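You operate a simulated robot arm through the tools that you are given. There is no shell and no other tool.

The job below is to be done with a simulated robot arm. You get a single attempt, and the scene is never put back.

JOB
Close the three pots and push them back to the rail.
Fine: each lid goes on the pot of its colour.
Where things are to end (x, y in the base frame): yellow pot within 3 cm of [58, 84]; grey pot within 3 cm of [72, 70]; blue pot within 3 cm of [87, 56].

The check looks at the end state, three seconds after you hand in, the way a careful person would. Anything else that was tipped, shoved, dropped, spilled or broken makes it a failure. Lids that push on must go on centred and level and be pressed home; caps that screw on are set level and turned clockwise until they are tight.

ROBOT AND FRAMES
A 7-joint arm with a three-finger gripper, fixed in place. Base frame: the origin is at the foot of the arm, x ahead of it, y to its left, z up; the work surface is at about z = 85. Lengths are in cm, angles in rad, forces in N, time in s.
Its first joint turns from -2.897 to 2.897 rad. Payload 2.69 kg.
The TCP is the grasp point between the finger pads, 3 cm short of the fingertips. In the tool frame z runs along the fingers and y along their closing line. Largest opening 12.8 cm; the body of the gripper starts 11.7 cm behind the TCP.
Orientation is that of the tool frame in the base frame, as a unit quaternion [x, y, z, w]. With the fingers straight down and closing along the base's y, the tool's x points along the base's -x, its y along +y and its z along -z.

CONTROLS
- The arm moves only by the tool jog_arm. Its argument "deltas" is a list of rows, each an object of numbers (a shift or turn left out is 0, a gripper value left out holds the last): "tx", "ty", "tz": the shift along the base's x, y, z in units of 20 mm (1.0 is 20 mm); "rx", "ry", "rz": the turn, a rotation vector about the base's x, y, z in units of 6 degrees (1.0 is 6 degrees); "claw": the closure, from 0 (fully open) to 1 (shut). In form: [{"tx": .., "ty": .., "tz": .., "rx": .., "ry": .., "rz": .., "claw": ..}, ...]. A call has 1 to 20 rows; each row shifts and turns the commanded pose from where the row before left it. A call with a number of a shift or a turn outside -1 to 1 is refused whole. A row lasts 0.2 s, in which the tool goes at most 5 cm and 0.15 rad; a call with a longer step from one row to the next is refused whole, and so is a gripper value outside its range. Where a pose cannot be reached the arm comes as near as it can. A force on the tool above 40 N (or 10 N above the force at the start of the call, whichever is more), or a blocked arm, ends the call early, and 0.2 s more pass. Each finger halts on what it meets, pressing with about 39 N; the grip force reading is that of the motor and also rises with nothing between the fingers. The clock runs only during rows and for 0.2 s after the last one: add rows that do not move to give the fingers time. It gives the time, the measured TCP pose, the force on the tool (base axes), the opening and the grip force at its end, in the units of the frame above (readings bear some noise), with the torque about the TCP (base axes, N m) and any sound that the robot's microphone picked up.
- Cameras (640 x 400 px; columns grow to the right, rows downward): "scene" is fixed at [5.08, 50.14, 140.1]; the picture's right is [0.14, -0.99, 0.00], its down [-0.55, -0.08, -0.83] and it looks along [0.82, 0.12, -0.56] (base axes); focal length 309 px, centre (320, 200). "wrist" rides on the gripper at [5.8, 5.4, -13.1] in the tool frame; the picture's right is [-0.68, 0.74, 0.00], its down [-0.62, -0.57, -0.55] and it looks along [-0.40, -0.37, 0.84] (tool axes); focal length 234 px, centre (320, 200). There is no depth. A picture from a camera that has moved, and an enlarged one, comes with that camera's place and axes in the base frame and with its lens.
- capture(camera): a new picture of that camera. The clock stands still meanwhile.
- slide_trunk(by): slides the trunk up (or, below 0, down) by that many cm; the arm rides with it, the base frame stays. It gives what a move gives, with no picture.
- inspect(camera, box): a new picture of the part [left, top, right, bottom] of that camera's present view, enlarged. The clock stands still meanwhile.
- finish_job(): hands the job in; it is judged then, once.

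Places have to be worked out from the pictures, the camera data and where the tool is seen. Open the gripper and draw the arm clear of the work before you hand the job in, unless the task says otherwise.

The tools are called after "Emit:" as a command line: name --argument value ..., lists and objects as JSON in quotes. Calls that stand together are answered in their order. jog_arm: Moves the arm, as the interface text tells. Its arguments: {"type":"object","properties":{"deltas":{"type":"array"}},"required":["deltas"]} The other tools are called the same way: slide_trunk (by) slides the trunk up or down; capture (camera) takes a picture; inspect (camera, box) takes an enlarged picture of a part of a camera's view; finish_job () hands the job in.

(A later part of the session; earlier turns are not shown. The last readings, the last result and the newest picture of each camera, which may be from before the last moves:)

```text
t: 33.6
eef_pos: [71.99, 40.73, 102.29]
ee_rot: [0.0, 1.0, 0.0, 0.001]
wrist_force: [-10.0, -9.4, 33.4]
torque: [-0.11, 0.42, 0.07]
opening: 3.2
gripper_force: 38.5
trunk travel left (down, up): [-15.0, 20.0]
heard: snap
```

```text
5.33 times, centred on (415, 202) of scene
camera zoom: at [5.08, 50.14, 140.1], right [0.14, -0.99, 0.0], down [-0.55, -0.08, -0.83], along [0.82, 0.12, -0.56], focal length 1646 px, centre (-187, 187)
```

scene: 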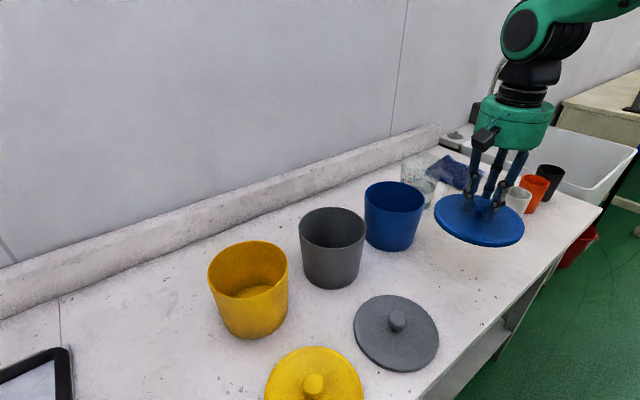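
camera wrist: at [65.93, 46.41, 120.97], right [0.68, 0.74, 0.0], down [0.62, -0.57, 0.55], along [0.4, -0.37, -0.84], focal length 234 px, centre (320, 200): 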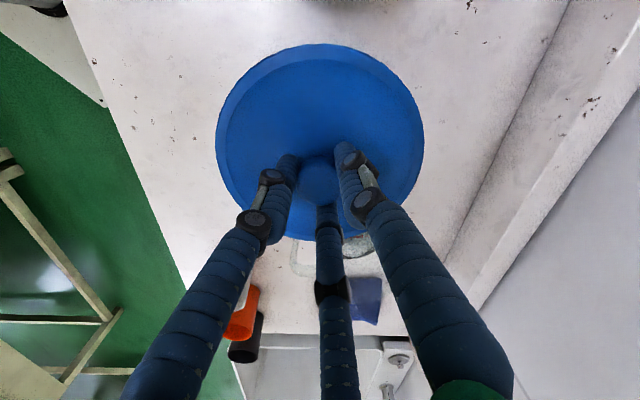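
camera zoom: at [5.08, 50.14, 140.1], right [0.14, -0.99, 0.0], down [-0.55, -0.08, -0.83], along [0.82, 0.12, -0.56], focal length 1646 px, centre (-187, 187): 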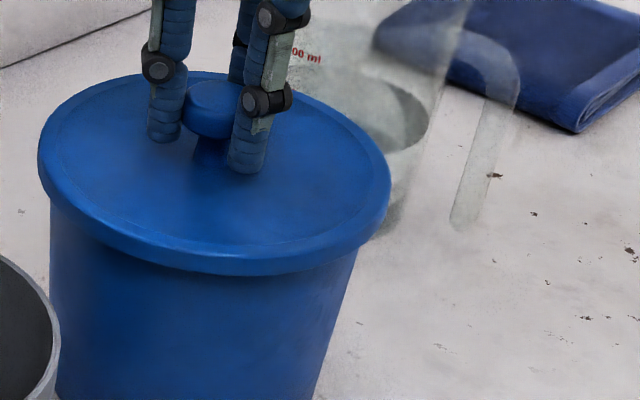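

I heard a snap and the upward force rose to 33 N. The lid looks level and centred on the rim. I'll take the load off, open the fingers, rise a little and inspect.

Emit:
jog_arm --deltas '[{"tz": 0.1}, {"tz": 0.1}, {"claw": 0.6}, {"claw": 0.6}, {"claw": 0.6}, {"tz": 0.5}, {"tz": 1}, {"tz": 1}, {"tz": 1}, {"tz": 1}, {}]'

Emit:
inspect --camera "scene" --box '[355, 165, 475, 240]'

Emit:
capture --camera "wrist"

```text
t: 36.0
eef_pos: [71.95, 40.73, 111.41]
ee_rot: [0.0, 1.0, 0.001, 0.001]
wrist_force: [0.2, -0.5, 0.9]
torque: [0.03, -0.02, 0.01]
opening: 5.12
gripper_force: 0.0
trunk travel left (down, up): [-15.0, 20.0]
```

```text
5.33 times, centred on (415, 202) of scene
camera zoom: at [5.08, 50.14, 140.1], right [0.14, -0.99, 0.0], down [-0.55, -0.08, -0.83], along [0.82, 0.12, -0.56], focal length 1646 px, centre (-187, 187)
```

zoom: 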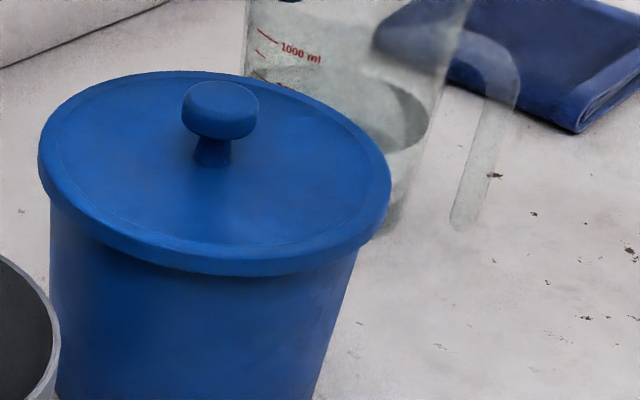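

```text
taken
camera wrist: at [66.12, 46.23, 124.46], right [0.68, 0.74, 0.0], down [0.62, -0.57, 0.55], along [0.4, -0.37, -0.84], focal length 234 px, centre (320, 200)
```

wrist: 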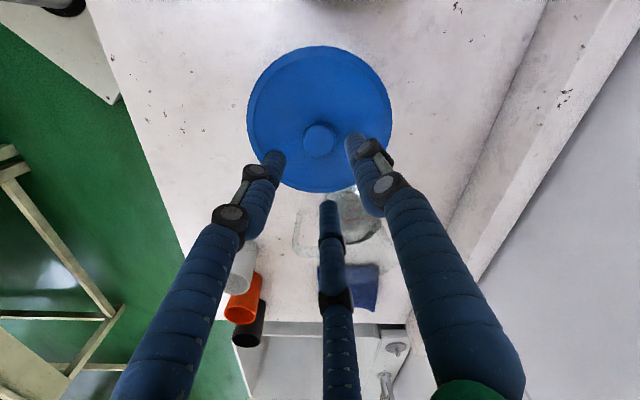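

The blue lid looks level and seated. To be sure it's fully home I'll close the fingers and press straight down on the top of the knob.

Emit:
jog_arm --deltas '[{"claw": 1}, {"claw": 1}, {"tz": -1}, {"tz": -1}, {"tz": -0.5}, {"tz": -0.3}, {"tz": -0.2}, {"tz": -0.1}, {"tz": -0.1}, {"tz": -0.1}, {"tz": -0.1}, {"tz": -0.1}, {"tz": -0.1}, {"tz": -0.1}]'

Emit:
inspect --camera "scene" --box '[355, 165, 475, 240]'

```text
t: 39.0
eef_pos: [71.91, 40.73, 104.48]
ee_rot: [0.001, 1.0, 0.001, 0.003]
wrist_force: [-11.4, -2.1, 37.3]
torque: [-0.15, 0.37, -0.06]
opening: 0.59
gripper_force: 32.0
trunk travel left (down, up): [-15.0, 20.0]
```

```text
5.33 times, centred on (415, 202) of scene
camera zoom: at [5.08, 50.14, 140.1], right [0.14, -0.99, 0.0], down [-0.55, -0.08, -0.83], along [0.82, 0.12, -0.56], focal length 1646 px, centre (-187, 187)
```

zoom: 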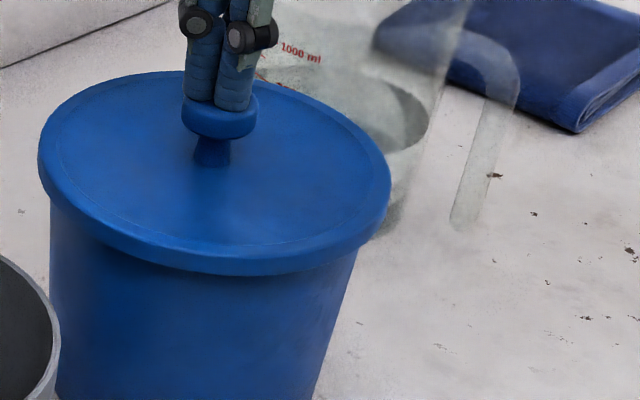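

The press reached 37 N with no further movement and no new snap, so the blue lid is home. I'll rise and go back to the grey lid, whose grasp position I already know.

Emit:
jog_arm --deltas '[{"tz": 0.5}, {"tz": 1}, {"tz": 1}, {"tz": 1}, {"tz": 0.5}, {"tx": -0.971}, {"tx": -0.971}, {"tx": -0.971}, {"tx": -0.971}, {"tx": -0.971}, {"tx": -0.971}, {"tx": -0.971}, {"tx": -0.971}, {"tx": -0.971}, {"tx": -0.971}, {"tx": -0.971}, {"tx": -0.971}, {"tx": -0.971}, {"tx": -0.971}, {"tx": -0.971, "claw": 0.4}]'

Emit:
jog_arm --deltas '[{"tz": -1}, {"tz": -1}, {"tz": -1}, {"tz": -1}, {"tz": -1}, {"tz": -0.5}, {}, {}]'

Emit:
capture --camera "wrist"

Emit:
capture --camera "scene"

```text
t: 43.2
eef_pos: [42.84, 40.94, 111.99]
ee_rot: [0.001, 1.0, -0.001, 0.0]
wrist_force: [0.3, 0.7, 0.2]
torque: [0.0, -0.01, 0.0]
opening: 7.74
gripper_force: 0.1
trunk travel left (down, up): [-15.0, 20.0]
```

```text
t: 45.0
eef_pos: [42.54, 40.47, 100.97]
ee_rot: [-0.001, 1.0, 0.0, 0.0]
wrist_force: [0.9, -0.4, -0.2]
torque: [0.01, 0.0, 0.0]
opening: 7.7
gripper_force: 0.1
trunk travel left (down, up): [-15.0, 20.0]
```

```text
taken
camera wrist: at [36.94, 45.95, 114.01], right [0.68, 0.74, 0.0], down [0.62, -0.57, 0.55], along [0.4, -0.37, -0.84], focal length 234 px, centre (320, 200)
```

wrist: 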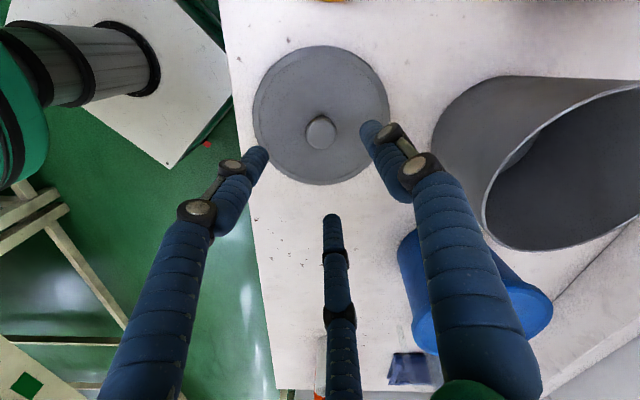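

```text
taken
```

scene: 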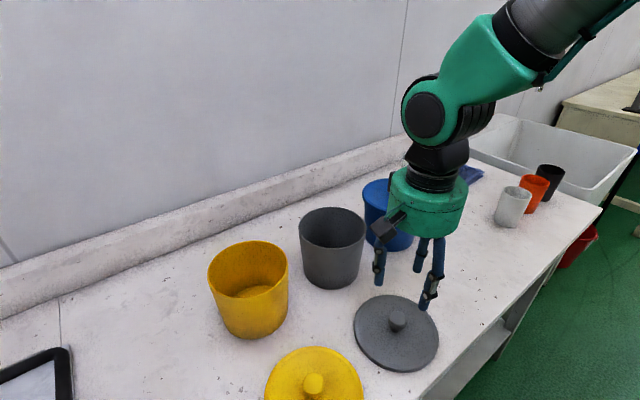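

I'll shift (+0.12,+0.34) to repeat the earlier grasp pose on the grey knob, then come down and close.

Emit:
jog_arm --deltas '[{"tx": 0.06, "ty": 0.17, "tz": -0.6}, {"tz": -1}, {"tz": -1}, {"tz": -1}, {"tz": -0.9}, {"tz": -0.6}, {"tz": -0.4}, {}, {"claw": 1}, {"claw": 1}, {"claw": 1}, {"claw": 1}]'

Emit:
capture --camera "wrist"

```text
t: 47.6
eef_pos: [42.78, 41.01, 90.05]
ee_rot: [-0.001, 1.0, 0.0, 0.0]
wrist_force: [0.2, 0.0, -0.1]
torque: [-0.01, -0.01, 0.01]
opening: 3.41
gripper_force: 39.3
trunk travel left (down, up): [-15.0, 20.0]
```

```text
taken
camera wrist: at [37.12, 46.45, 102.97], right [0.68, 0.74, 0.0], down [0.62, -0.57, 0.55], along [0.4, -0.37, -0.84], focal length 234 px, centre (320, 200)
```

wrist: 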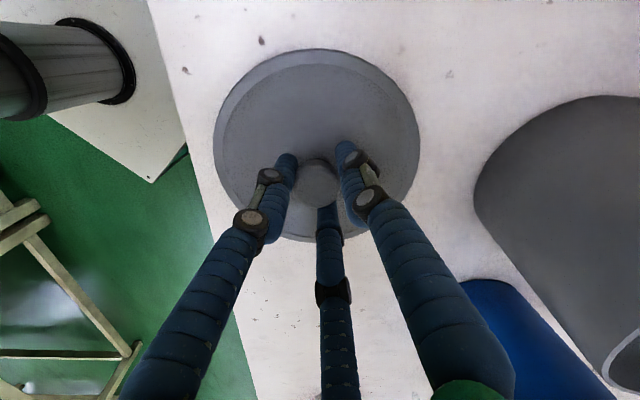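

The grip is good (opening 3.41). I'll lift, carry the lid over the grey pot, and measure how it sits in the hand.

Emit:
jog_arm --deltas '[{"tz": 0.3}, {"tz": 0.5}, {"tz": 0.8}, {"tz": 1}, {"tz": 1}, {"tz": 1}, {"tz": 1}, {"tz": 1}, {"tz": 1}, {"tz": 0.9}, {"tz": 0.5}, {}]'

Emit:
jog_arm --deltas '[{"tx": 0.46, "ty": 0.436}, {"tx": 0.92, "ty": 0.8725}, {"tx": 0.92, "ty": 0.8725}, {"tx": 0.92, "ty": 0.8725}, {"tx": 0.92, "ty": 0.8725}, {"tx": 0.92, "ty": 0.8725}, {"tx": 0.92, "ty": 0.8725}, {"tx": 0.92, "ty": 0.8725}, {"tx": 0.455, "ty": 0.436}, {}, {}]'

Emit:
inspect --camera "wrist" --box '[200, 30, 440, 180]'

Emit:
inspect --camera "wrist" --box '[200, 110, 440, 260]'

Emit:
inspect --camera "scene" --box '[280, 180, 400, 255]'

```text
t: 50.2
eef_pos: [42.9, 41.11, 107.9]
ee_rot: [0.0, 1.0, 0.0, 0.0]
wrist_force: [0.4, -0.3, 0.0]
torque: [0.0, -0.02, 0.0]
opening: 3.33
gripper_force: 38.2
trunk travel left (down, up): [-15.0, 20.0]
```

```text
t: 52.6
eef_pos: [57.79, 55.09, 107.84]
ee_rot: [0.0, 1.0, 0.0, 0.0]
wrist_force: [-0.3, 0.8, 0.2]
torque: [-0.01, 0.0, 0.02]
opening: 3.29
gripper_force: 38.7
trunk travel left (down, up): [-15.0, 20.0]
```

```text
2.67 times, centred on (320, 105) of wrist
camera zoom: at [52.03, 60.58, 120.91], right [0.68, 0.74, 0.0], down [0.62, -0.57, 0.55], along [0.4, -0.37, -0.84], focal length 624 px, centre (320, 453)
```

zoom: 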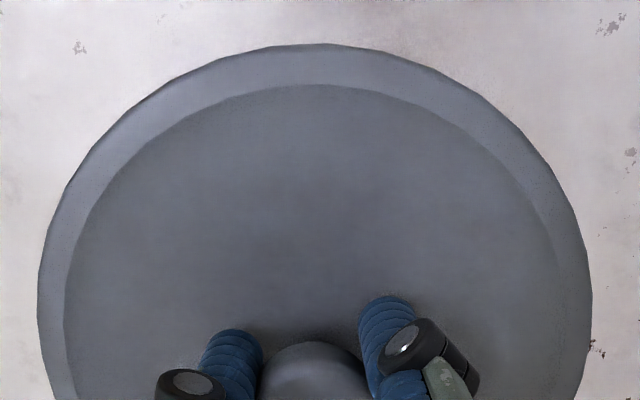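

```text
2.67 times, centred on (320, 185) of wrist
camera zoom: at [52.03, 60.58, 120.91], right [0.68, 0.74, 0.0], down [0.62, -0.57, 0.55], along [0.4, -0.37, -0.84], focal length 624 px, centre (320, 240)
```

zoom: 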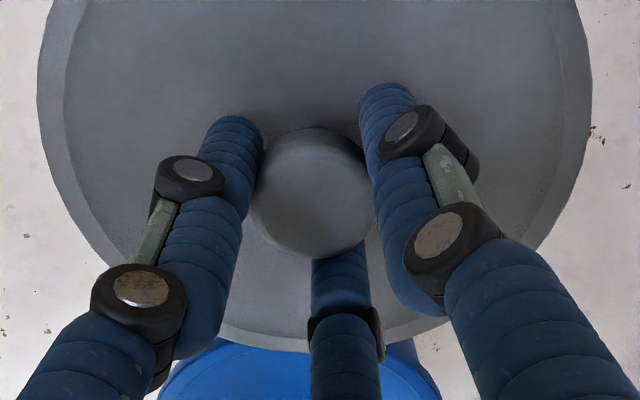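

```text
5.33 times, centred on (340, 218) of scene
camera zoom: at [5.08, 50.14, 140.1], right [0.14, -0.99, 0.0], down [-0.55, -0.08, -0.83], along [0.82, 0.12, -0.56], focal length 1646 px, centre (213, 107)
```

zoom: 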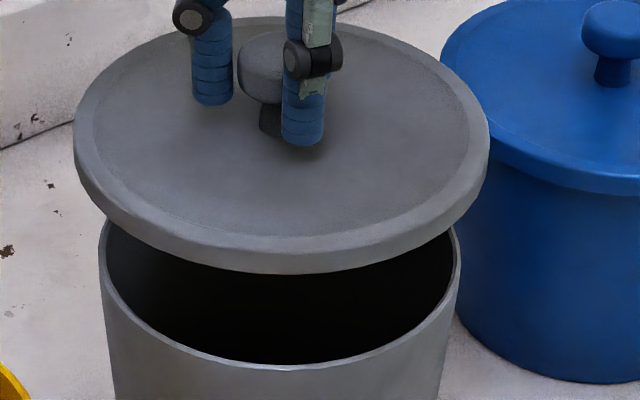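

The grey lid sits slightly differently in the hand: by the wrist view its centre is at about [57.68,55.17], against the pot at [57.52,55.16]. I'll correct by (−0.14,−0.06), lower to about 1 cm above the rim, and re-measure at high zoom.

Emit:
jog_arm --deltas '[{"tx": -0.07, "ty": -0.03}, {"tz": -0.5}, {"tz": -0.5}, {"tz": -0.5}, {"tz": -0.4}, {}, {}]'

Emit:
inspect --camera "scene" --box '[290, 195, 354, 235]'

Emit:
inspect --camera "scene" --box '[320, 195, 384, 235]'

Emit:
inspect --camera "wrist" --box '[200, 30, 440, 180]'

```text
t: 54.2
eef_pos: [57.53, 54.97, 104.04]
ee_rot: [0.0, 1.0, 0.0, 0.0]
wrist_force: [0.6, -0.4, 0.0]
torque: [0.01, 0.0, 0.0]
opening: 3.16
gripper_force: 39.5
trunk travel left (down, up): [-15.0, 20.0]
```

```text
10.00 times, centred on (322, 215) of scene
camera zoom: at [5.08, 50.14, 140.1], right [0.14, -0.99, 0.0], down [-0.55, -0.08, -0.83], along [0.82, 0.12, -0.56], focal length 3086 px, centre (300, 50)
```

zoom: 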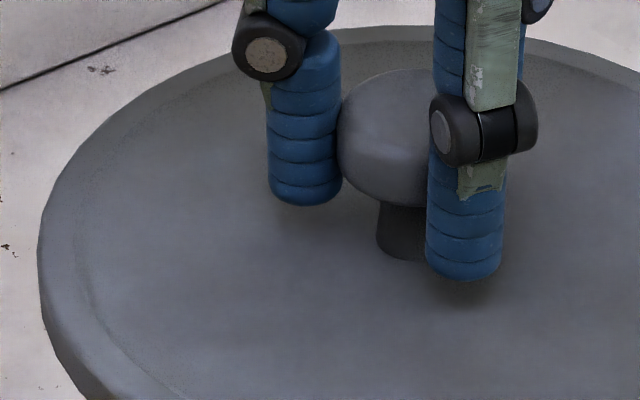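

```text
10.00 times, centred on (352, 215) of scene
camera zoom: at [5.08, 50.14, 140.1], right [0.14, -0.99, 0.0], down [-0.55, -0.08, -0.83], along [0.82, 0.12, -0.56], focal length 3086 px, centre (0, 50)
```

zoom: 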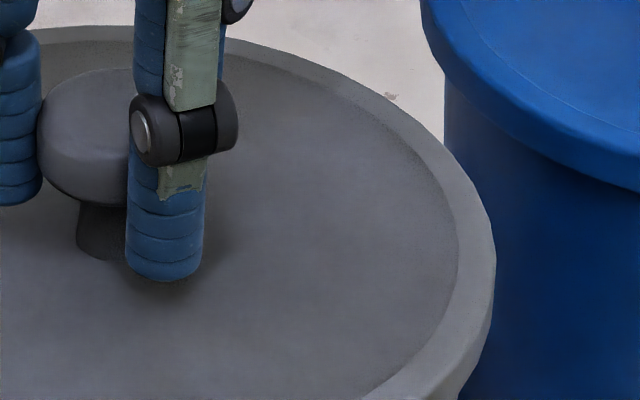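

```text
2.67 times, centred on (320, 105) of wrist
camera zoom: at [51.81, 60.47, 117.07], right [0.68, 0.74, 0.0], down [0.62, -0.57, 0.55], along [0.4, -0.37, -0.84], focal length 624 px, centre (320, 453)
```

zoom: 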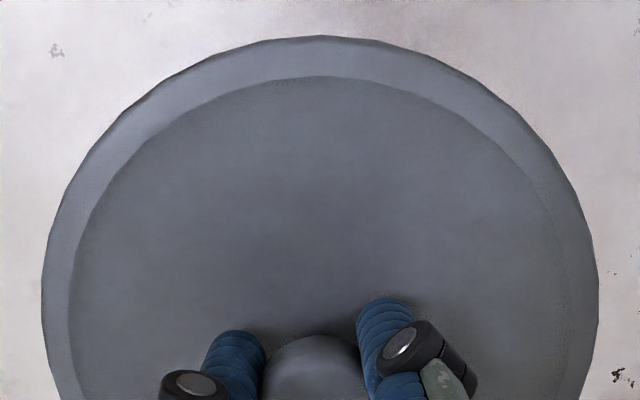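

The lid settled into the centre of the grip (opening 3.16). The precise sideways comparison in the scene view says it needs to go about 0.2–0.25 cm toward −y. I'll check the front edges of lid and rim for the depth direction.

Emit:
inspect --camera "scene" --box '[290, 205, 386, 265]'

Emit:
inspect --camera "scene" --box '[310, 225, 374, 265]'

Emit:
inspect --camera "scene" --box '[290, 225, 354, 265]'

```text
6.67 times, centred on (338, 235) of scene
camera zoom: at [5.08, 50.14, 140.1], right [0.14, -0.99, 0.0], down [-0.55, -0.08, -0.83], along [0.82, 0.12, -0.56], focal length 2058 px, centre (200, -33)
```

zoom: 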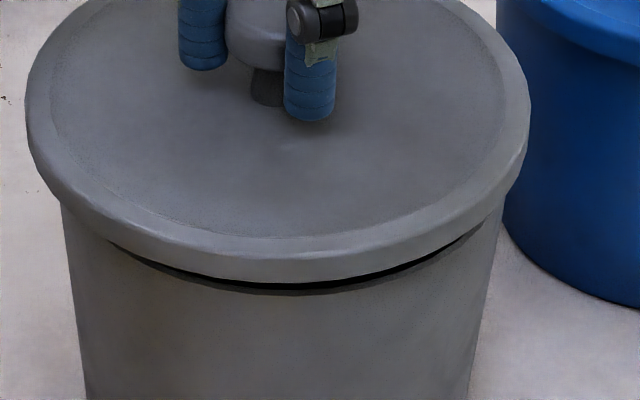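

```text
10.00 times, centred on (342, 245) of scene
camera zoom: at [5.08, 50.14, 140.1], right [0.14, -0.99, 0.0], down [-0.55, -0.08, -0.83], along [0.82, 0.12, -0.56], focal length 3086 px, centre (100, -250)
```

zoom: 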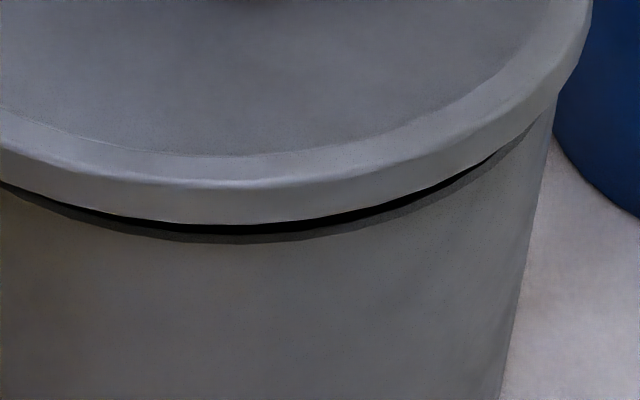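

```text
10.00 times, centred on (322, 245) of scene
camera zoom: at [5.08, 50.14, 140.1], right [0.14, -0.99, 0.0], down [-0.55, -0.08, -0.83], along [0.82, 0.12, -0.56], focal length 3086 px, centre (300, -250)
```

zoom: 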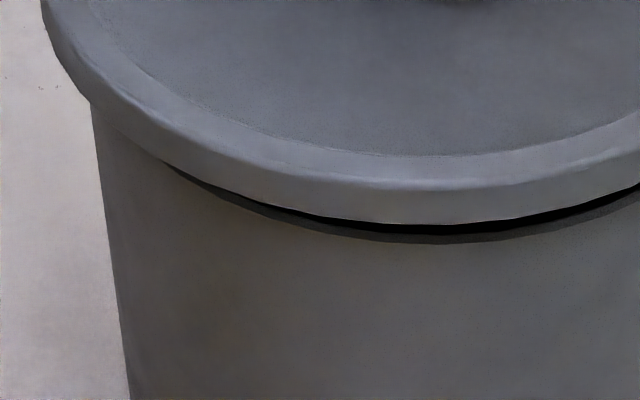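

The visible gap is shifted to the right, so the lid does need to move a little toward −y. Depth looks right. I'll apply −0.18 cm in y and lower slowly, in 1 mm steps near the rim.

Emit:
jog_arm --deltas '[{"tx": 0.015, "ty": -0.09}, {"tz": -0.1}, {"tz": -0.1}, {"tz": -0.1}, {"tz": -0.1}, {"tz": -0.1}, {"tz": -0.05}, {"tz": -0.05}, {"tz": -0.05}, {"tz": -0.05}, {}]'

Emit:
inspect --camera "scene" --box '[290, 205, 386, 265]'

```text
t: 56.6
eef_pos: [57.52, 54.9, 102.57]
ee_rot: [0.0, 1.0, 0.0, 0.0]
wrist_force: [-0.1, 0.2, -1.0]
torque: [0.02, 0.02, 0.01]
opening: 3.18
gripper_force: 38.4
trunk travel left (down, up): [-15.0, 20.0]
```

```text
6.67 times, centred on (338, 235) of scene
camera zoom: at [5.08, 50.14, 140.1], right [0.14, -0.99, 0.0], down [-0.55, -0.08, -0.83], along [0.82, 0.12, -0.56], focal length 2058 px, centre (200, -33)
```

zoom: 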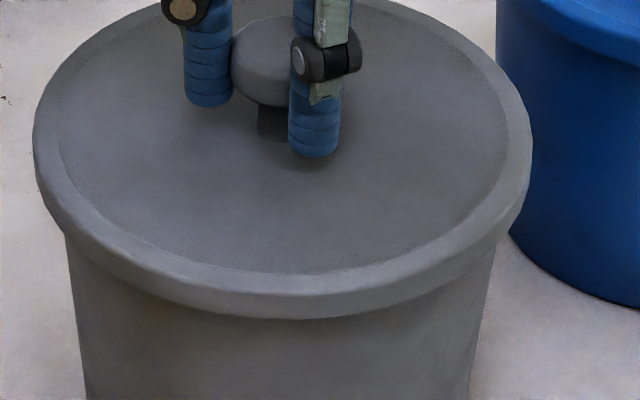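

The skirt has gone past the rim with no contact force. I'll continue down in 1 mm steps until it snaps or resists.

Emit:
jog_arm --deltas '[{"tz": -0.05}, {"tz": -0.05}, {"tz": -0.05}, {"tz": -0.05}, {"tz": -0.05}, {"tz": -0.05}, {"tz": -0.05}]'

Emit:
inspect --camera "scene" --box '[290, 205, 386, 265]'

```text
t: 58.2
eef_pos: [57.53, 54.94, 102.26]
ee_rot: [0.0, 1.0, 0.003, 0.002]
wrist_force: [3.0, -3.6, 27.8]
torque: [-0.09, 0.02, 0.0]
opening: 3.15
gripper_force: 39.2
trunk travel left (down, up): [-15.0, 20.0]
heard: snap
```

```text
6.67 times, centred on (338, 235) of scene
camera zoom: at [5.08, 50.14, 140.1], right [0.14, -0.99, 0.0], down [-0.55, -0.08, -0.83], along [0.82, 0.12, -0.56], focal length 2058 px, centre (200, -33)
```

zoom: 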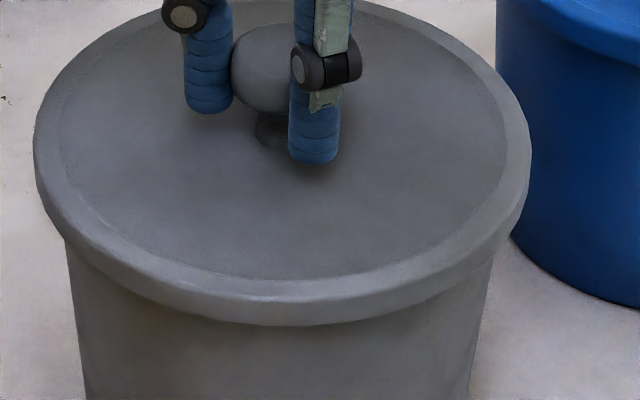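

The grey lid snapped on with very little side force. I'll relax the load, release, close the fingers and press on the knob to confirm it's home.

Emit:
jog_arm --deltas '[{"tz": 0.1}, {"tz": 0.07}, {"claw": 0.6}, {"claw": 0.6}, {"claw": 0.6}, {"tz": 0.5}, {"tz": 1}, {"tz": 1}, {"tz": 0.5}, {"claw": 1}, {"claw": 1}, {}, {"tz": -0.8}, {"tz": -0.5}, {"tz": -0.2}, {"tz": -0.1}, {"tz": -0.1}, {"tz": -0.1}, {"tz": -0.1}, {"tz": -0.1}]'

Emit:
capture --camera "wrist"

Emit:
inspect --camera "scene" --box '[290, 205, 386, 265]'

```text
t: 62.4
eef_pos: [57.35, 54.9, 104.4]
ee_rot: [0.0, 1.0, 0.001, 0.002]
wrist_force: [-2.0, -1.6, 11.1]
torque: [-0.1, 0.07, -0.02]
opening: 0.6
gripper_force: 31.5
trunk travel left (down, up): [-15.0, 20.0]
```

```text
taken
camera wrist: at [51.74, 60.29, 117.44], right [0.68, 0.74, 0.0], down [0.61, -0.57, 0.55], along [0.41, -0.37, -0.84], focal length 234 px, centre (320, 200)
```

wrist: 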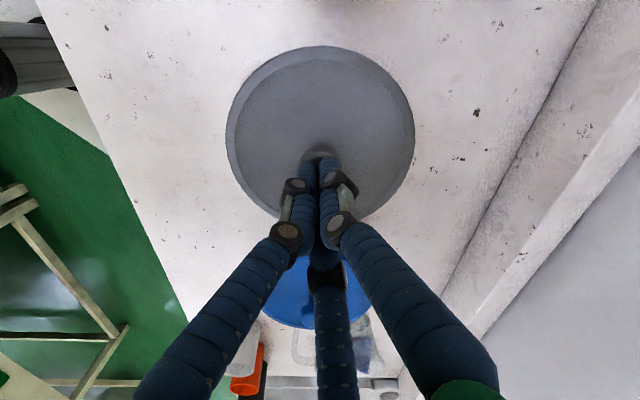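

```text
6.67 times, centred on (338, 235) of scene
camera zoom: at [5.08, 50.14, 140.1], right [0.14, -0.99, 0.0], down [-0.55, -0.08, -0.83], along [0.82, 0.12, -0.56], focal length 2058 px, centre (200, -33)
```

zoom: 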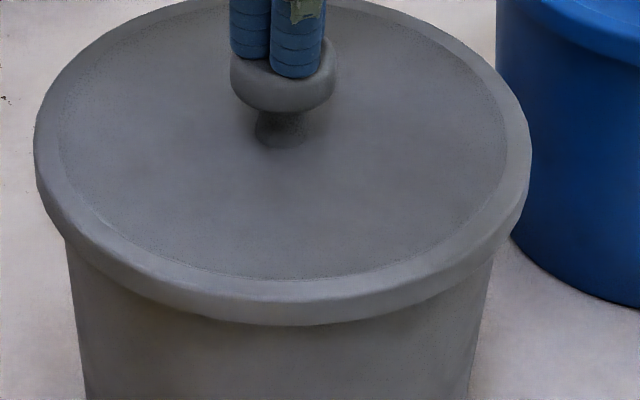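

I'm in contact on the knob at 11 N, so I'll press a few more millimetres to bring the force up to about 35 N.

Emit:
jog_arm --deltas '[{"tz": -0.07}, {"tz": -0.07}, {"tz": -0.05}, {}]'

Emit:
inspect --camera "scene" --box '[290, 205, 386, 265]'

```text
t: 63.3
eef_pos: [57.66, 55.04, 104.42]
ee_rot: [0.0, 1.0, 0.003, 0.004]
wrist_force: [3.0, 2.2, 9.1]
torque: [0.04, -0.08, 0.0]
opening: 0.59
gripper_force: 31.5
trunk travel left (down, up): [-15.0, 20.0]
stopped in row 4: the force on the tool passed its limit at 41 N (the readings are from after the stop); the commanded pose is now the measured one
```

```text
6.67 times, centred on (338, 235) of scene
camera zoom: at [5.08, 50.14, 140.1], right [0.14, -0.99, 0.0], down [-0.55, -0.08, -0.83], along [0.82, 0.12, -0.56], focal length 2058 px, centre (200, -33)
```

zoom: 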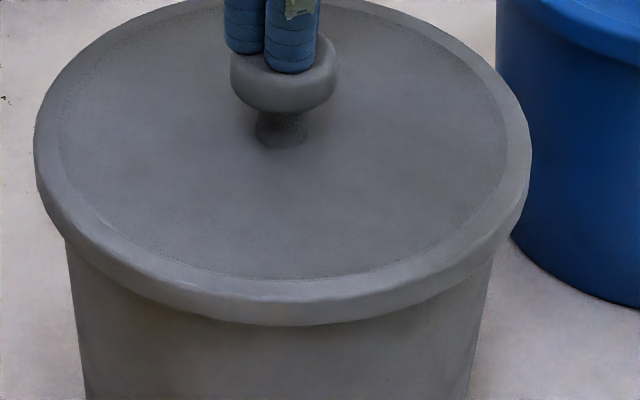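

Grey took 41 N without moving, so it's home. I'll rise and move over the yellow lid near [29,54.7] with open fingers to measure it.

Emit:
jog_arm --deltas '[{"tz": 0.5}, {"tz": 1}, {"tz": 1}, {"tz": 0.6}, {"tx": -0.953, "claw": 0}, {"tx": -0.953}, {"tx": -0.953}, {"tx": -0.953}, {"tx": -0.953}, {"tx": -0.953}, {"tx": -0.953}, {"tx": -0.953}, {"tx": -0.953}, {"tx": -0.953}, {"tx": -0.953}, {"tx": -0.953}, {"tx": -0.953}, {"tx": -0.953}, {"tx": -0.953}, {}]'

Emit:
capture --camera "wrist"

Emit:
inspect --camera "wrist" --box '[240, 40, 400, 190]'

Emit:
capture --camera "scene"

```text
t: 67.5
eef_pos: [28.95, 55.0, 110.49]
ee_rot: [0.0, 1.0, 0.001, 0.002]
wrist_force: [-0.4, -0.1, 1.0]
torque: [0.01, -0.05, 0.02]
opening: 12.79
gripper_force: 0.3
trunk travel left (down, up): [-15.0, 20.0]
```

```text
taken
camera wrist: at [23.09, 60.5, 123.53], right [0.68, 0.74, 0.0], down [0.61, -0.57, 0.55], along [0.41, -0.37, -0.84], focal length 234 px, centre (320, 200)
```

wrist: 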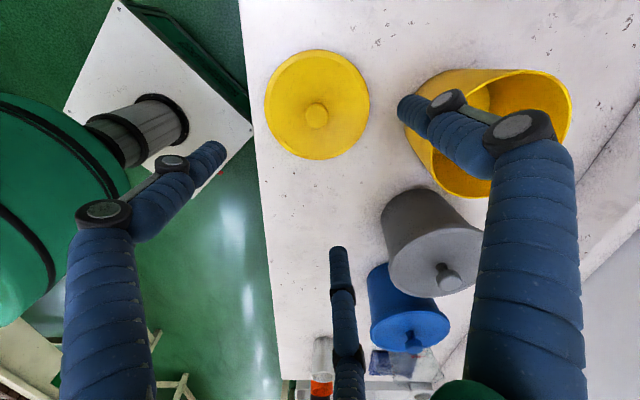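

```text
2.67 times, centred on (320, 115) of wrist
camera zoom: at [23.09, 60.5, 123.53], right [0.68, 0.74, 0.0], down [0.61, -0.57, 0.55], along [0.41, -0.37, -0.84], focal length 624 px, centre (320, 427)
```

zoom: 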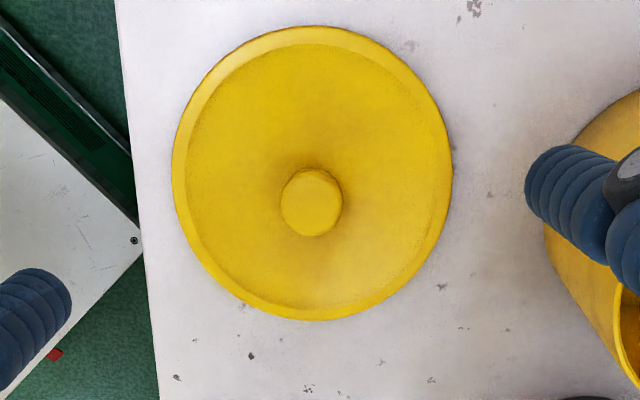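

```text
taken
```

scene: 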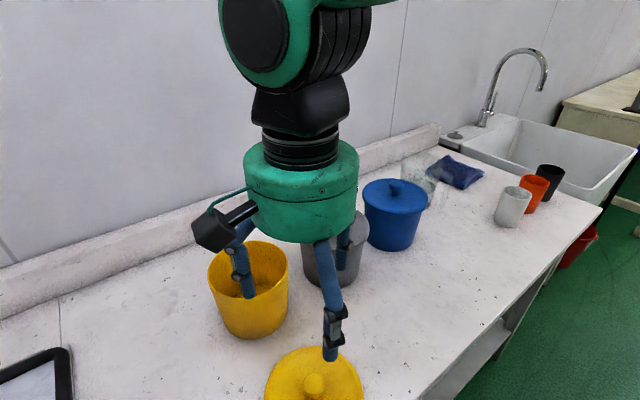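

The yellow lid measures about [28.85,54.7], and the hand picked up a slight tilt (about 0.3°) from the press. I'll undo that tilt, shift over the knob and come down to z≈93 to check.

Emit:
jog_arm --deltas '[{"tx": 0.02, "ty": -0.29, "rx": -0.025, "ry": 0.045, "claw": 0.4}, {"tz": -0.8}, {"tz": -1}, {"tz": -1}, {"tz": -1}, {"tz": -1}, {"tz": -1}, {"tz": -1}, {"tz": -1}, {"tz": -0.6}, {"tz": -0.35}, {}, {}]'

Emit:
capture --camera "wrist"

Emit:
inspect --camera "wrist" --box '[200, 30, 440, 180]'

```text
t: 70.3
eef_pos: [29.0, 54.4, 92.91]
ee_rot: [0.0, 1.0, 0.0, -0.001]
wrist_force: [-0.4, 0.0, -0.2]
torque: [-0.02, 0.01, -0.03]
opening: 7.68
gripper_force: 0.0
trunk travel left (down, up): [-15.0, 20.0]
```

```text
taken
camera wrist: at [23.27, 59.84, 105.91], right [0.68, 0.74, 0.0], down [0.62, -0.57, 0.55], along [0.4, -0.37, -0.84], focal length 234 px, centre (320, 200)
```

wrist: 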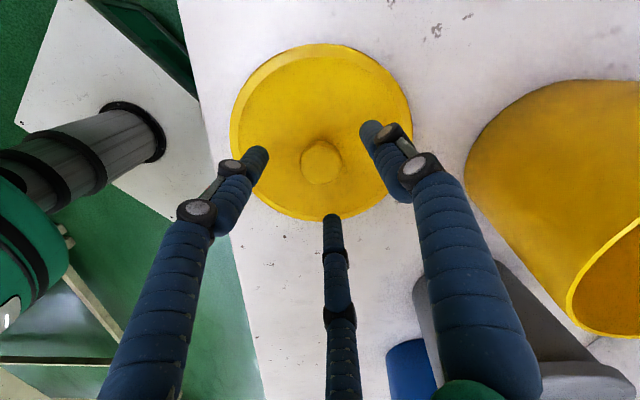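

```text
2.67 times, centred on (320, 105) of wrist
camera zoom: at [23.27, 59.84, 105.91], right [0.68, 0.74, 0.0], down [0.62, -0.57, 0.55], along [0.4, -0.37, -0.84], focal length 624 px, centre (320, 453)
```

zoom: 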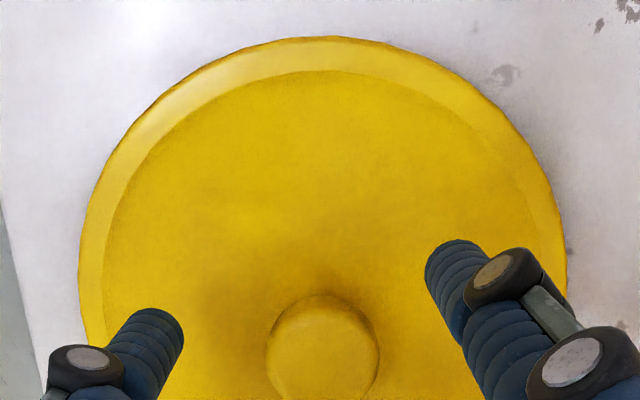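

The fingers are well centred on the yellow knob, within about 0.1 cm. I'll come down the last 3 cm and close.

Emit:
jog_arm --deltas '[{"tx": 0.03, "ty": 0.03, "tz": -0.6}, {"tz": -0.5}, {"tz": -0.37}, {}, {"claw": 1}, {"claw": 1}, {"claw": 1}, {"claw": 1}, {"tz": 0.3}, {"tz": 0.5}, {"tz": 0.8}, {"tz": 1}, {"tz": 1}, {"tz": 1}, {"tz": 1}, {"tz": 1}, {"tz": 1}, {"tz": 0.9}, {"tz": 0.5}, {}]'

Emit:
capture --camera "wrist"

Emit:
inspect --camera "wrist" --box '[200, 30, 440, 180]'

Emit:
inspect --camera "wrist" --box '[200, 110, 440, 260]'

```text
t: 74.5
eef_pos: [29.2, 54.43, 107.89]
ee_rot: [0.0, 1.0, 0.0, -0.001]
wrist_force: [0.3, -0.3, -0.4]
torque: [-0.01, 0.02, 0.0]
opening: 3.14
gripper_force: 38.9
trunk travel left (down, up): [-15.0, 20.0]
```

```text
taken
camera wrist: at [23.43, 59.81, 120.98], right [0.68, 0.74, 0.0], down [0.62, -0.57, 0.55], along [0.4, -0.37, -0.84], focal length 234 px, centre (320, 200)
```

wrist: 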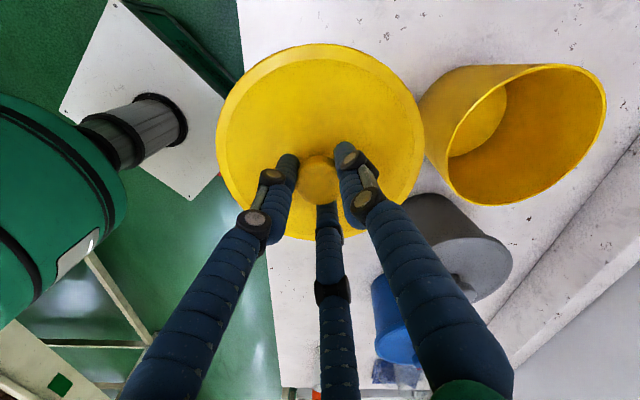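

```text
2.67 times, centred on (320, 105) of wrist
camera zoom: at [23.43, 59.81, 120.98], right [0.68, 0.74, 0.0], down [0.62, -0.57, 0.55], along [0.4, -0.37, -0.84], focal length 624 px, centre (320, 453)
```

zoom: 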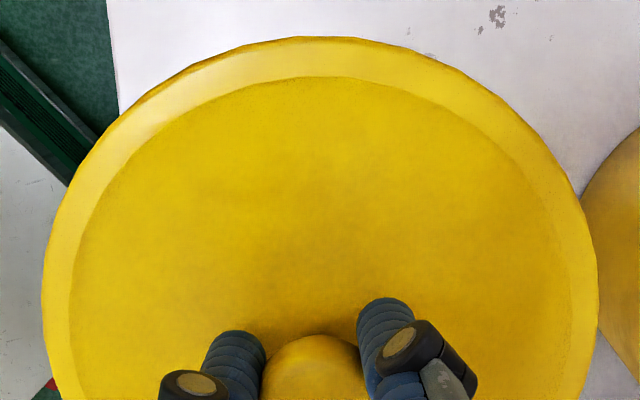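

```text
2.67 times, centred on (320, 185) of wrist
camera zoom: at [23.43, 59.81, 120.98], right [0.68, 0.74, 0.0], down [0.62, -0.57, 0.55], along [0.4, -0.37, -0.84], focal length 624 px, centre (320, 240)
```

zoom: 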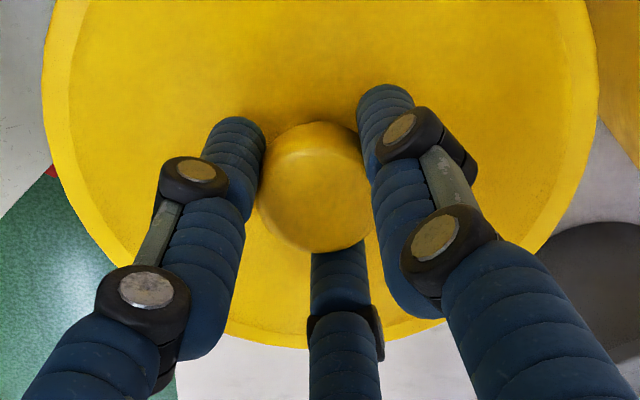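

The yellow lid is held centred and level. I'll carry it over the yellow pot, aiming at [43.46,69.17].

Emit:
jog_arm --deltas '[{"tx": 0.45, "ty": 0.456}, {"tx": 0.898, "ty": 0.911}, {"tx": 0.898, "ty": 0.911}, {"tx": 0.898, "ty": 0.911}, {"tx": 0.898, "ty": 0.911}, {"tx": 0.898, "ty": 0.911}, {"tx": 0.898, "ty": 0.911}, {"tx": 0.898, "ty": 0.911}, {"tx": 0.449, "ty": 0.457}, {}, {}]'

Emit:
inspect --camera "wrist" --box '[200, 30, 440, 180]'

Emit:
inspect --camera "scene" --box '[190, 215, 318, 295]'

Emit:
inspect --camera "scene" --box '[195, 225, 259, 265]'

Emit:
inspect --camera "scene" --box '[245, 225, 309, 265]'

Emit:
inspect --camera "scene" --box '[195, 250, 259, 290]'

Emit:
inspect --camera "scene" --box '[245, 250, 309, 290]'

```text
t: 76.9
eef_pos: [43.64, 68.97, 107.92]
ee_rot: [-0.001, 1.0, 0.0, -0.001]
wrist_force: [-0.1, 0.1, -0.5]
torque: [0.03, 0.0, -0.05]
opening: 3.15
gripper_force: 39.1
trunk travel left (down, up): [-15.0, 20.0]
```

```text
2.67 times, centred on (320, 105) of wrist
camera zoom: at [37.97, 74.45, 121.0], right [0.68, 0.74, 0.0], down [0.62, -0.57, 0.55], along [0.4, -0.37, -0.84], focal length 624 px, centre (320, 453)
```

zoom: 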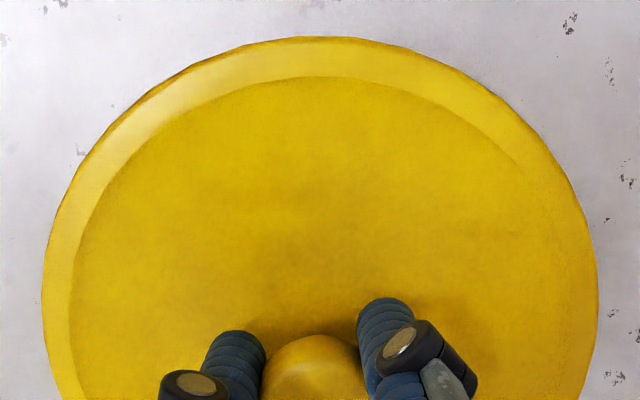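

```text
5.00 times, centred on (254, 255) of scene
camera zoom: at [5.08, 50.14, 140.1], right [0.14, -0.99, 0.0], down [-0.55, -0.08, -0.83], along [0.82, 0.12, -0.56], focal length 1543 px, centre (650, -75)
```

zoom: 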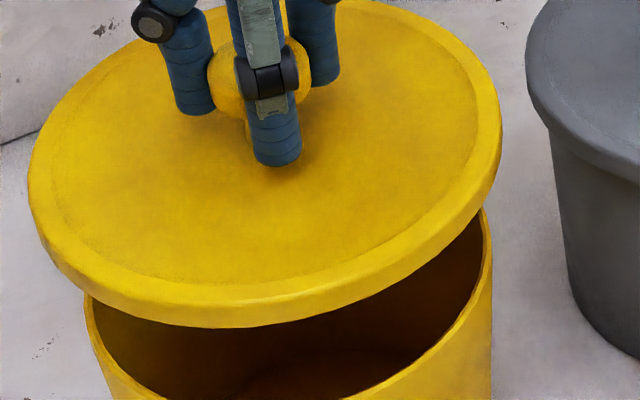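

```text
10.00 times, centred on (227, 245) of scene
camera zoom: at [5.08, 50.14, 140.1], right [0.14, -0.99, 0.0], down [-0.55, -0.08, -0.83], along [0.82, 0.12, -0.56], focal length 3086 px, centre (1250, -250)
```

zoom: 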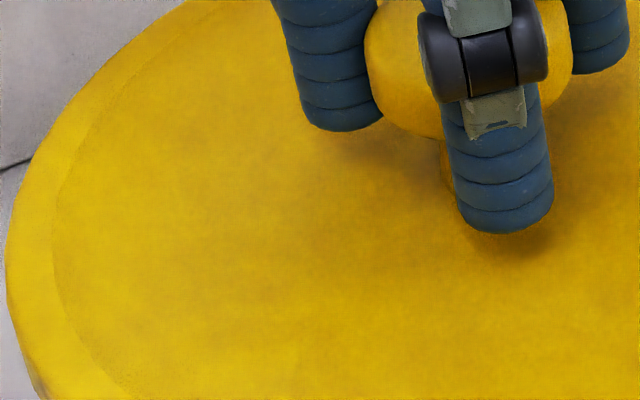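

```text
10.00 times, centred on (277, 245) of scene
camera zoom: at [5.08, 50.14, 140.1], right [0.14, -0.99, 0.0], down [-0.55, -0.08, -0.83], along [0.82, 0.12, -0.56], focal length 3086 px, centre (750, -250)
```

zoom: 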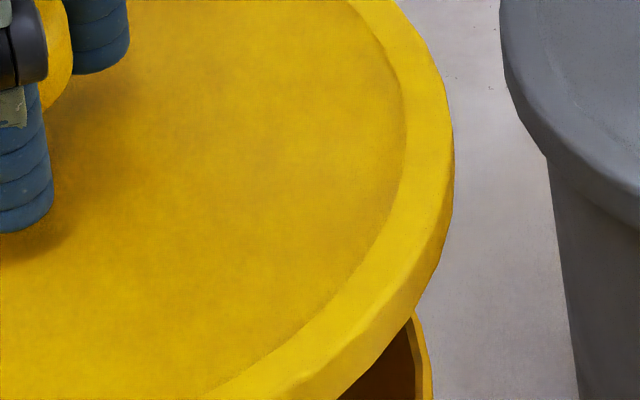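

```text
10.00 times, centred on (227, 270) of scene
camera zoom: at [5.08, 50.14, 140.1], right [0.14, -0.99, 0.0], down [-0.55, -0.08, -0.83], along [0.82, 0.12, -0.56], focal length 3086 px, centre (1250, -500)
```

zoom: 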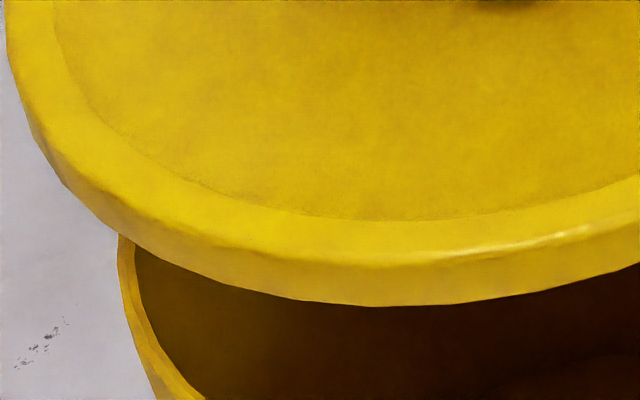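

```text
10.00 times, centred on (277, 270) of scene
camera zoom: at [5.08, 50.14, 140.1], right [0.14, -0.99, 0.0], down [-0.55, -0.08, -0.83], along [0.82, 0.12, -0.56], focal length 3086 px, centre (750, -500)
```

zoom: 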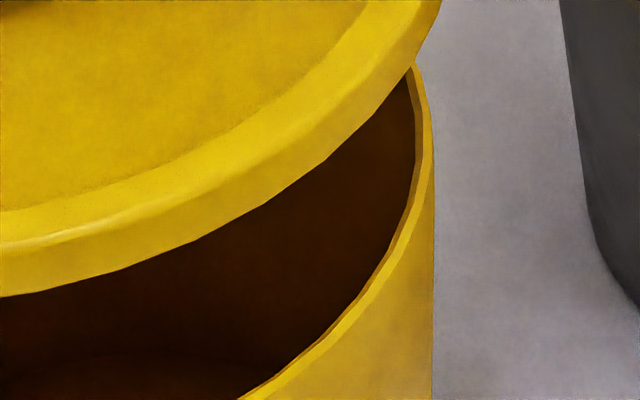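

The scene and wrist views agree to within about 0.05 cm sideways, and the lid is about 0.17 cm too far in +x. I'll shift −0.17 in x and lower to about 1 cm above the rim for a final look.

Emit:
jog_arm --deltas '[{"tx": -0.085}, {"tz": -0.5}, {"tz": -0.5}, {"tz": -0.5}, {"tz": -0.4}, {}, {}]'

Emit:
inspect --camera "wrist" --box '[200, 30, 440, 180]'

Emit:
inspect --camera "scene" --box '[190, 235, 318, 315]'

Emit:
inspect --camera "scene" --box '[195, 240, 259, 280]'

Emit:
inspect --camera "scene" --box '[245, 240, 309, 280]'

```text
t: 78.5
eef_pos: [43.39, 69.13, 104.27]
ee_rot: [-0.001, 1.0, 0.0, -0.001]
wrist_force: [0.5, 0.0, -1.4]
torque: [0.02, 0.01, 0.01]
opening: 3.17
gripper_force: 38.8
trunk travel left (down, up): [-15.0, 20.0]
```

```text
2.67 times, centred on (320, 105) of wrist
camera zoom: at [37.74, 74.58, 117.22], right [0.68, 0.74, 0.0], down [0.62, -0.57, 0.55], along [0.4, -0.37, -0.84], focal length 624 px, centre (320, 453)
```

zoom: 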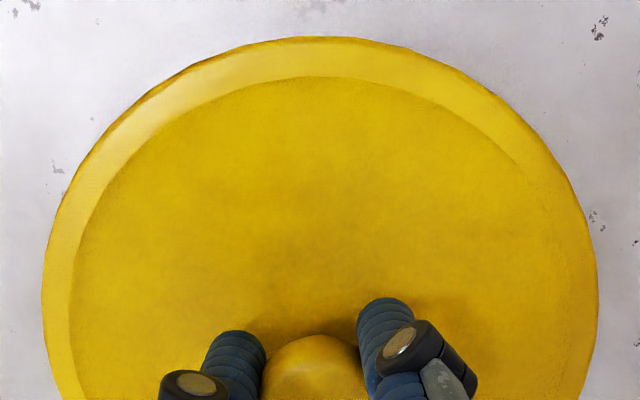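

```text
5.00 times, centred on (254, 275) of scene
camera zoom: at [5.08, 50.14, 140.1], right [0.14, -0.99, 0.0], down [-0.55, -0.08, -0.83], along [0.82, 0.12, -0.56], focal length 1543 px, centre (650, -175)
```

zoom: 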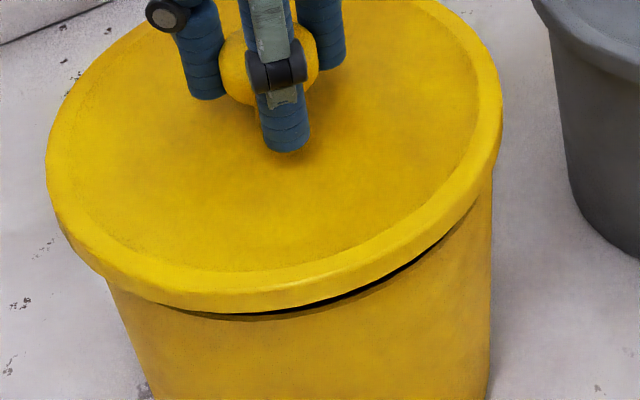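

```text
10.00 times, centred on (227, 260) of scene
camera zoom: at [5.08, 50.14, 140.1], right [0.14, -0.99, 0.0], down [-0.55, -0.08, -0.83], along [0.82, 0.12, -0.56], focal length 3086 px, centre (1250, -400)
```

zoom: 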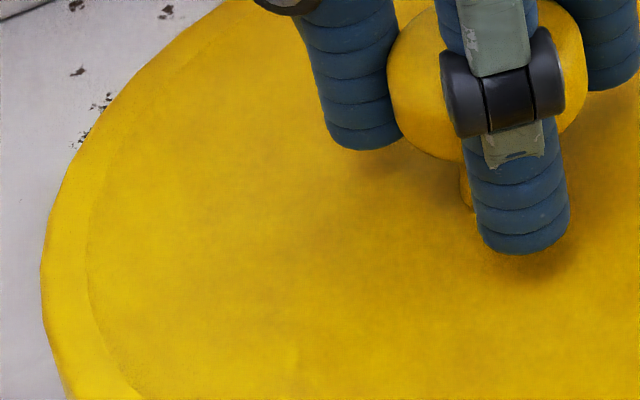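

```text
10.00 times, centred on (277, 260) of scene
camera zoom: at [5.08, 50.14, 140.1], right [0.14, -0.99, 0.0], down [-0.55, -0.08, -0.83], along [0.82, 0.12, -0.56], focal length 3086 px, centre (750, -400)
```

zoom: 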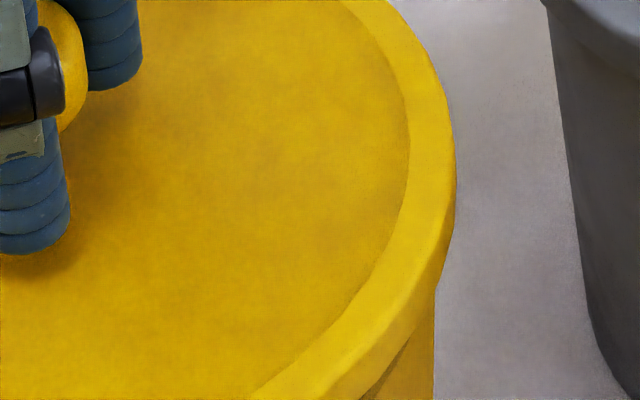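

The lid has drifted about 0.15 cm toward +y, and both views agree on that. I'll correct (+0.05,−0.15) and lower slowly.

Emit:
jog_arm --deltas '[{"tx": 0.025, "ty": -0.075}, {}, {"tz": -0.1}, {"tz": -0.1}, {"tz": -0.1}, {"tz": -0.1}, {"tz": -0.1}, {"tz": -0.05}, {"tz": -0.05}, {"tz": -0.05}, {"tz": -0.05}, {}]'

Emit:
inspect --camera "scene" --box '[190, 235, 318, 315]'

Emit:
inspect --camera "wrist" --box '[200, 30, 440, 180]'

```text
t: 81.1
eef_pos: [43.43, 68.8, 102.72]
ee_rot: [0.0, 1.0, 0.0, -0.001]
wrist_force: [0.3, 1.1, -0.2]
torque: [0.01, 0.04, -0.02]
opening: 3.2
gripper_force: 39.0
trunk travel left (down, up): [-15.0, 20.0]
```

```text
5.00 times, centred on (254, 275) of scene
camera zoom: at [5.08, 50.14, 140.1], right [0.14, -0.99, 0.0], down [-0.55, -0.08, -0.83], along [0.82, 0.12, -0.56], focal length 1543 px, centre (650, -175)
```

zoom: 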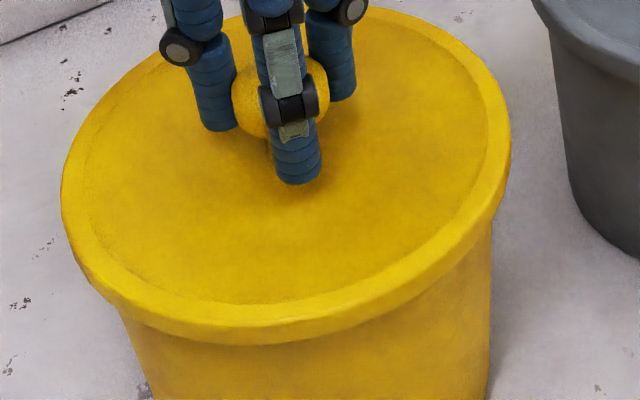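

```text
2.67 times, centred on (320, 105) of wrist
camera zoom: at [37.68, 74.33, 115.74], right [0.68, 0.74, 0.0], down [0.62, -0.57, 0.55], along [0.4, -0.37, -0.84], focal length 624 px, centre (320, 453)
```

zoom: 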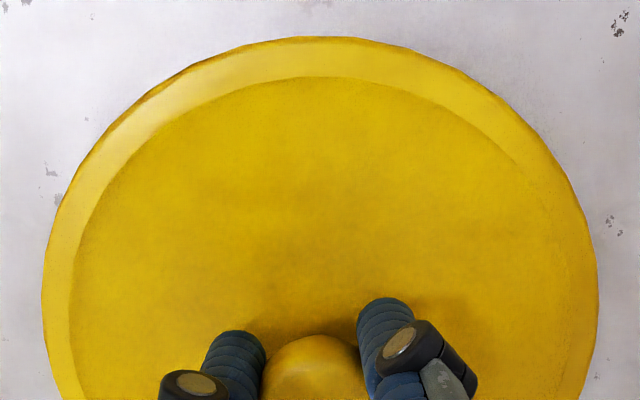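

It's now about 0.1 cm off the other way from arm drift, with no contact force. I'll nudge (+0.1,+0.08) and continue down in 1 mm steps.

Emit:
jog_arm --deltas '[{"tx": 0.05, "ty": 0.04}, {"tz": -0.05}, {"tz": -0.05}, {"tz": -0.05}, {"tz": -0.05}, {"tz": -0.05}, {"tz": -0.05}]'

Emit:
inspect --camera "scene" --box '[190, 235, 318, 315]'

```text
t: 82.7
eef_pos: [43.53, 68.91, 102.41]
ee_rot: [0.0, 1.0, 0.002, -0.001]
wrist_force: [-2.2, 0.3, 22.8]
torque: [-0.18, 0.24, 0.03]
opening: 3.16
gripper_force: 38.9
trunk travel left (down, up): [-15.0, 20.0]
heard: snap
```

```text
5.00 times, centred on (254, 275) of scene
camera zoom: at [5.08, 50.14, 140.1], right [0.14, -0.99, 0.0], down [-0.55, -0.08, -0.83], along [0.82, 0.12, -0.56], focal length 1543 px, centre (650, -175)
```

zoom: 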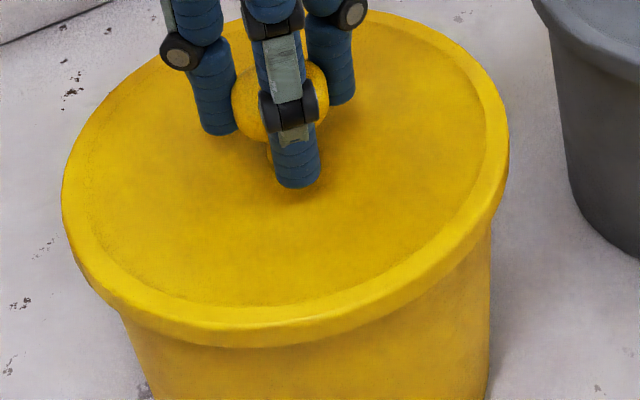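

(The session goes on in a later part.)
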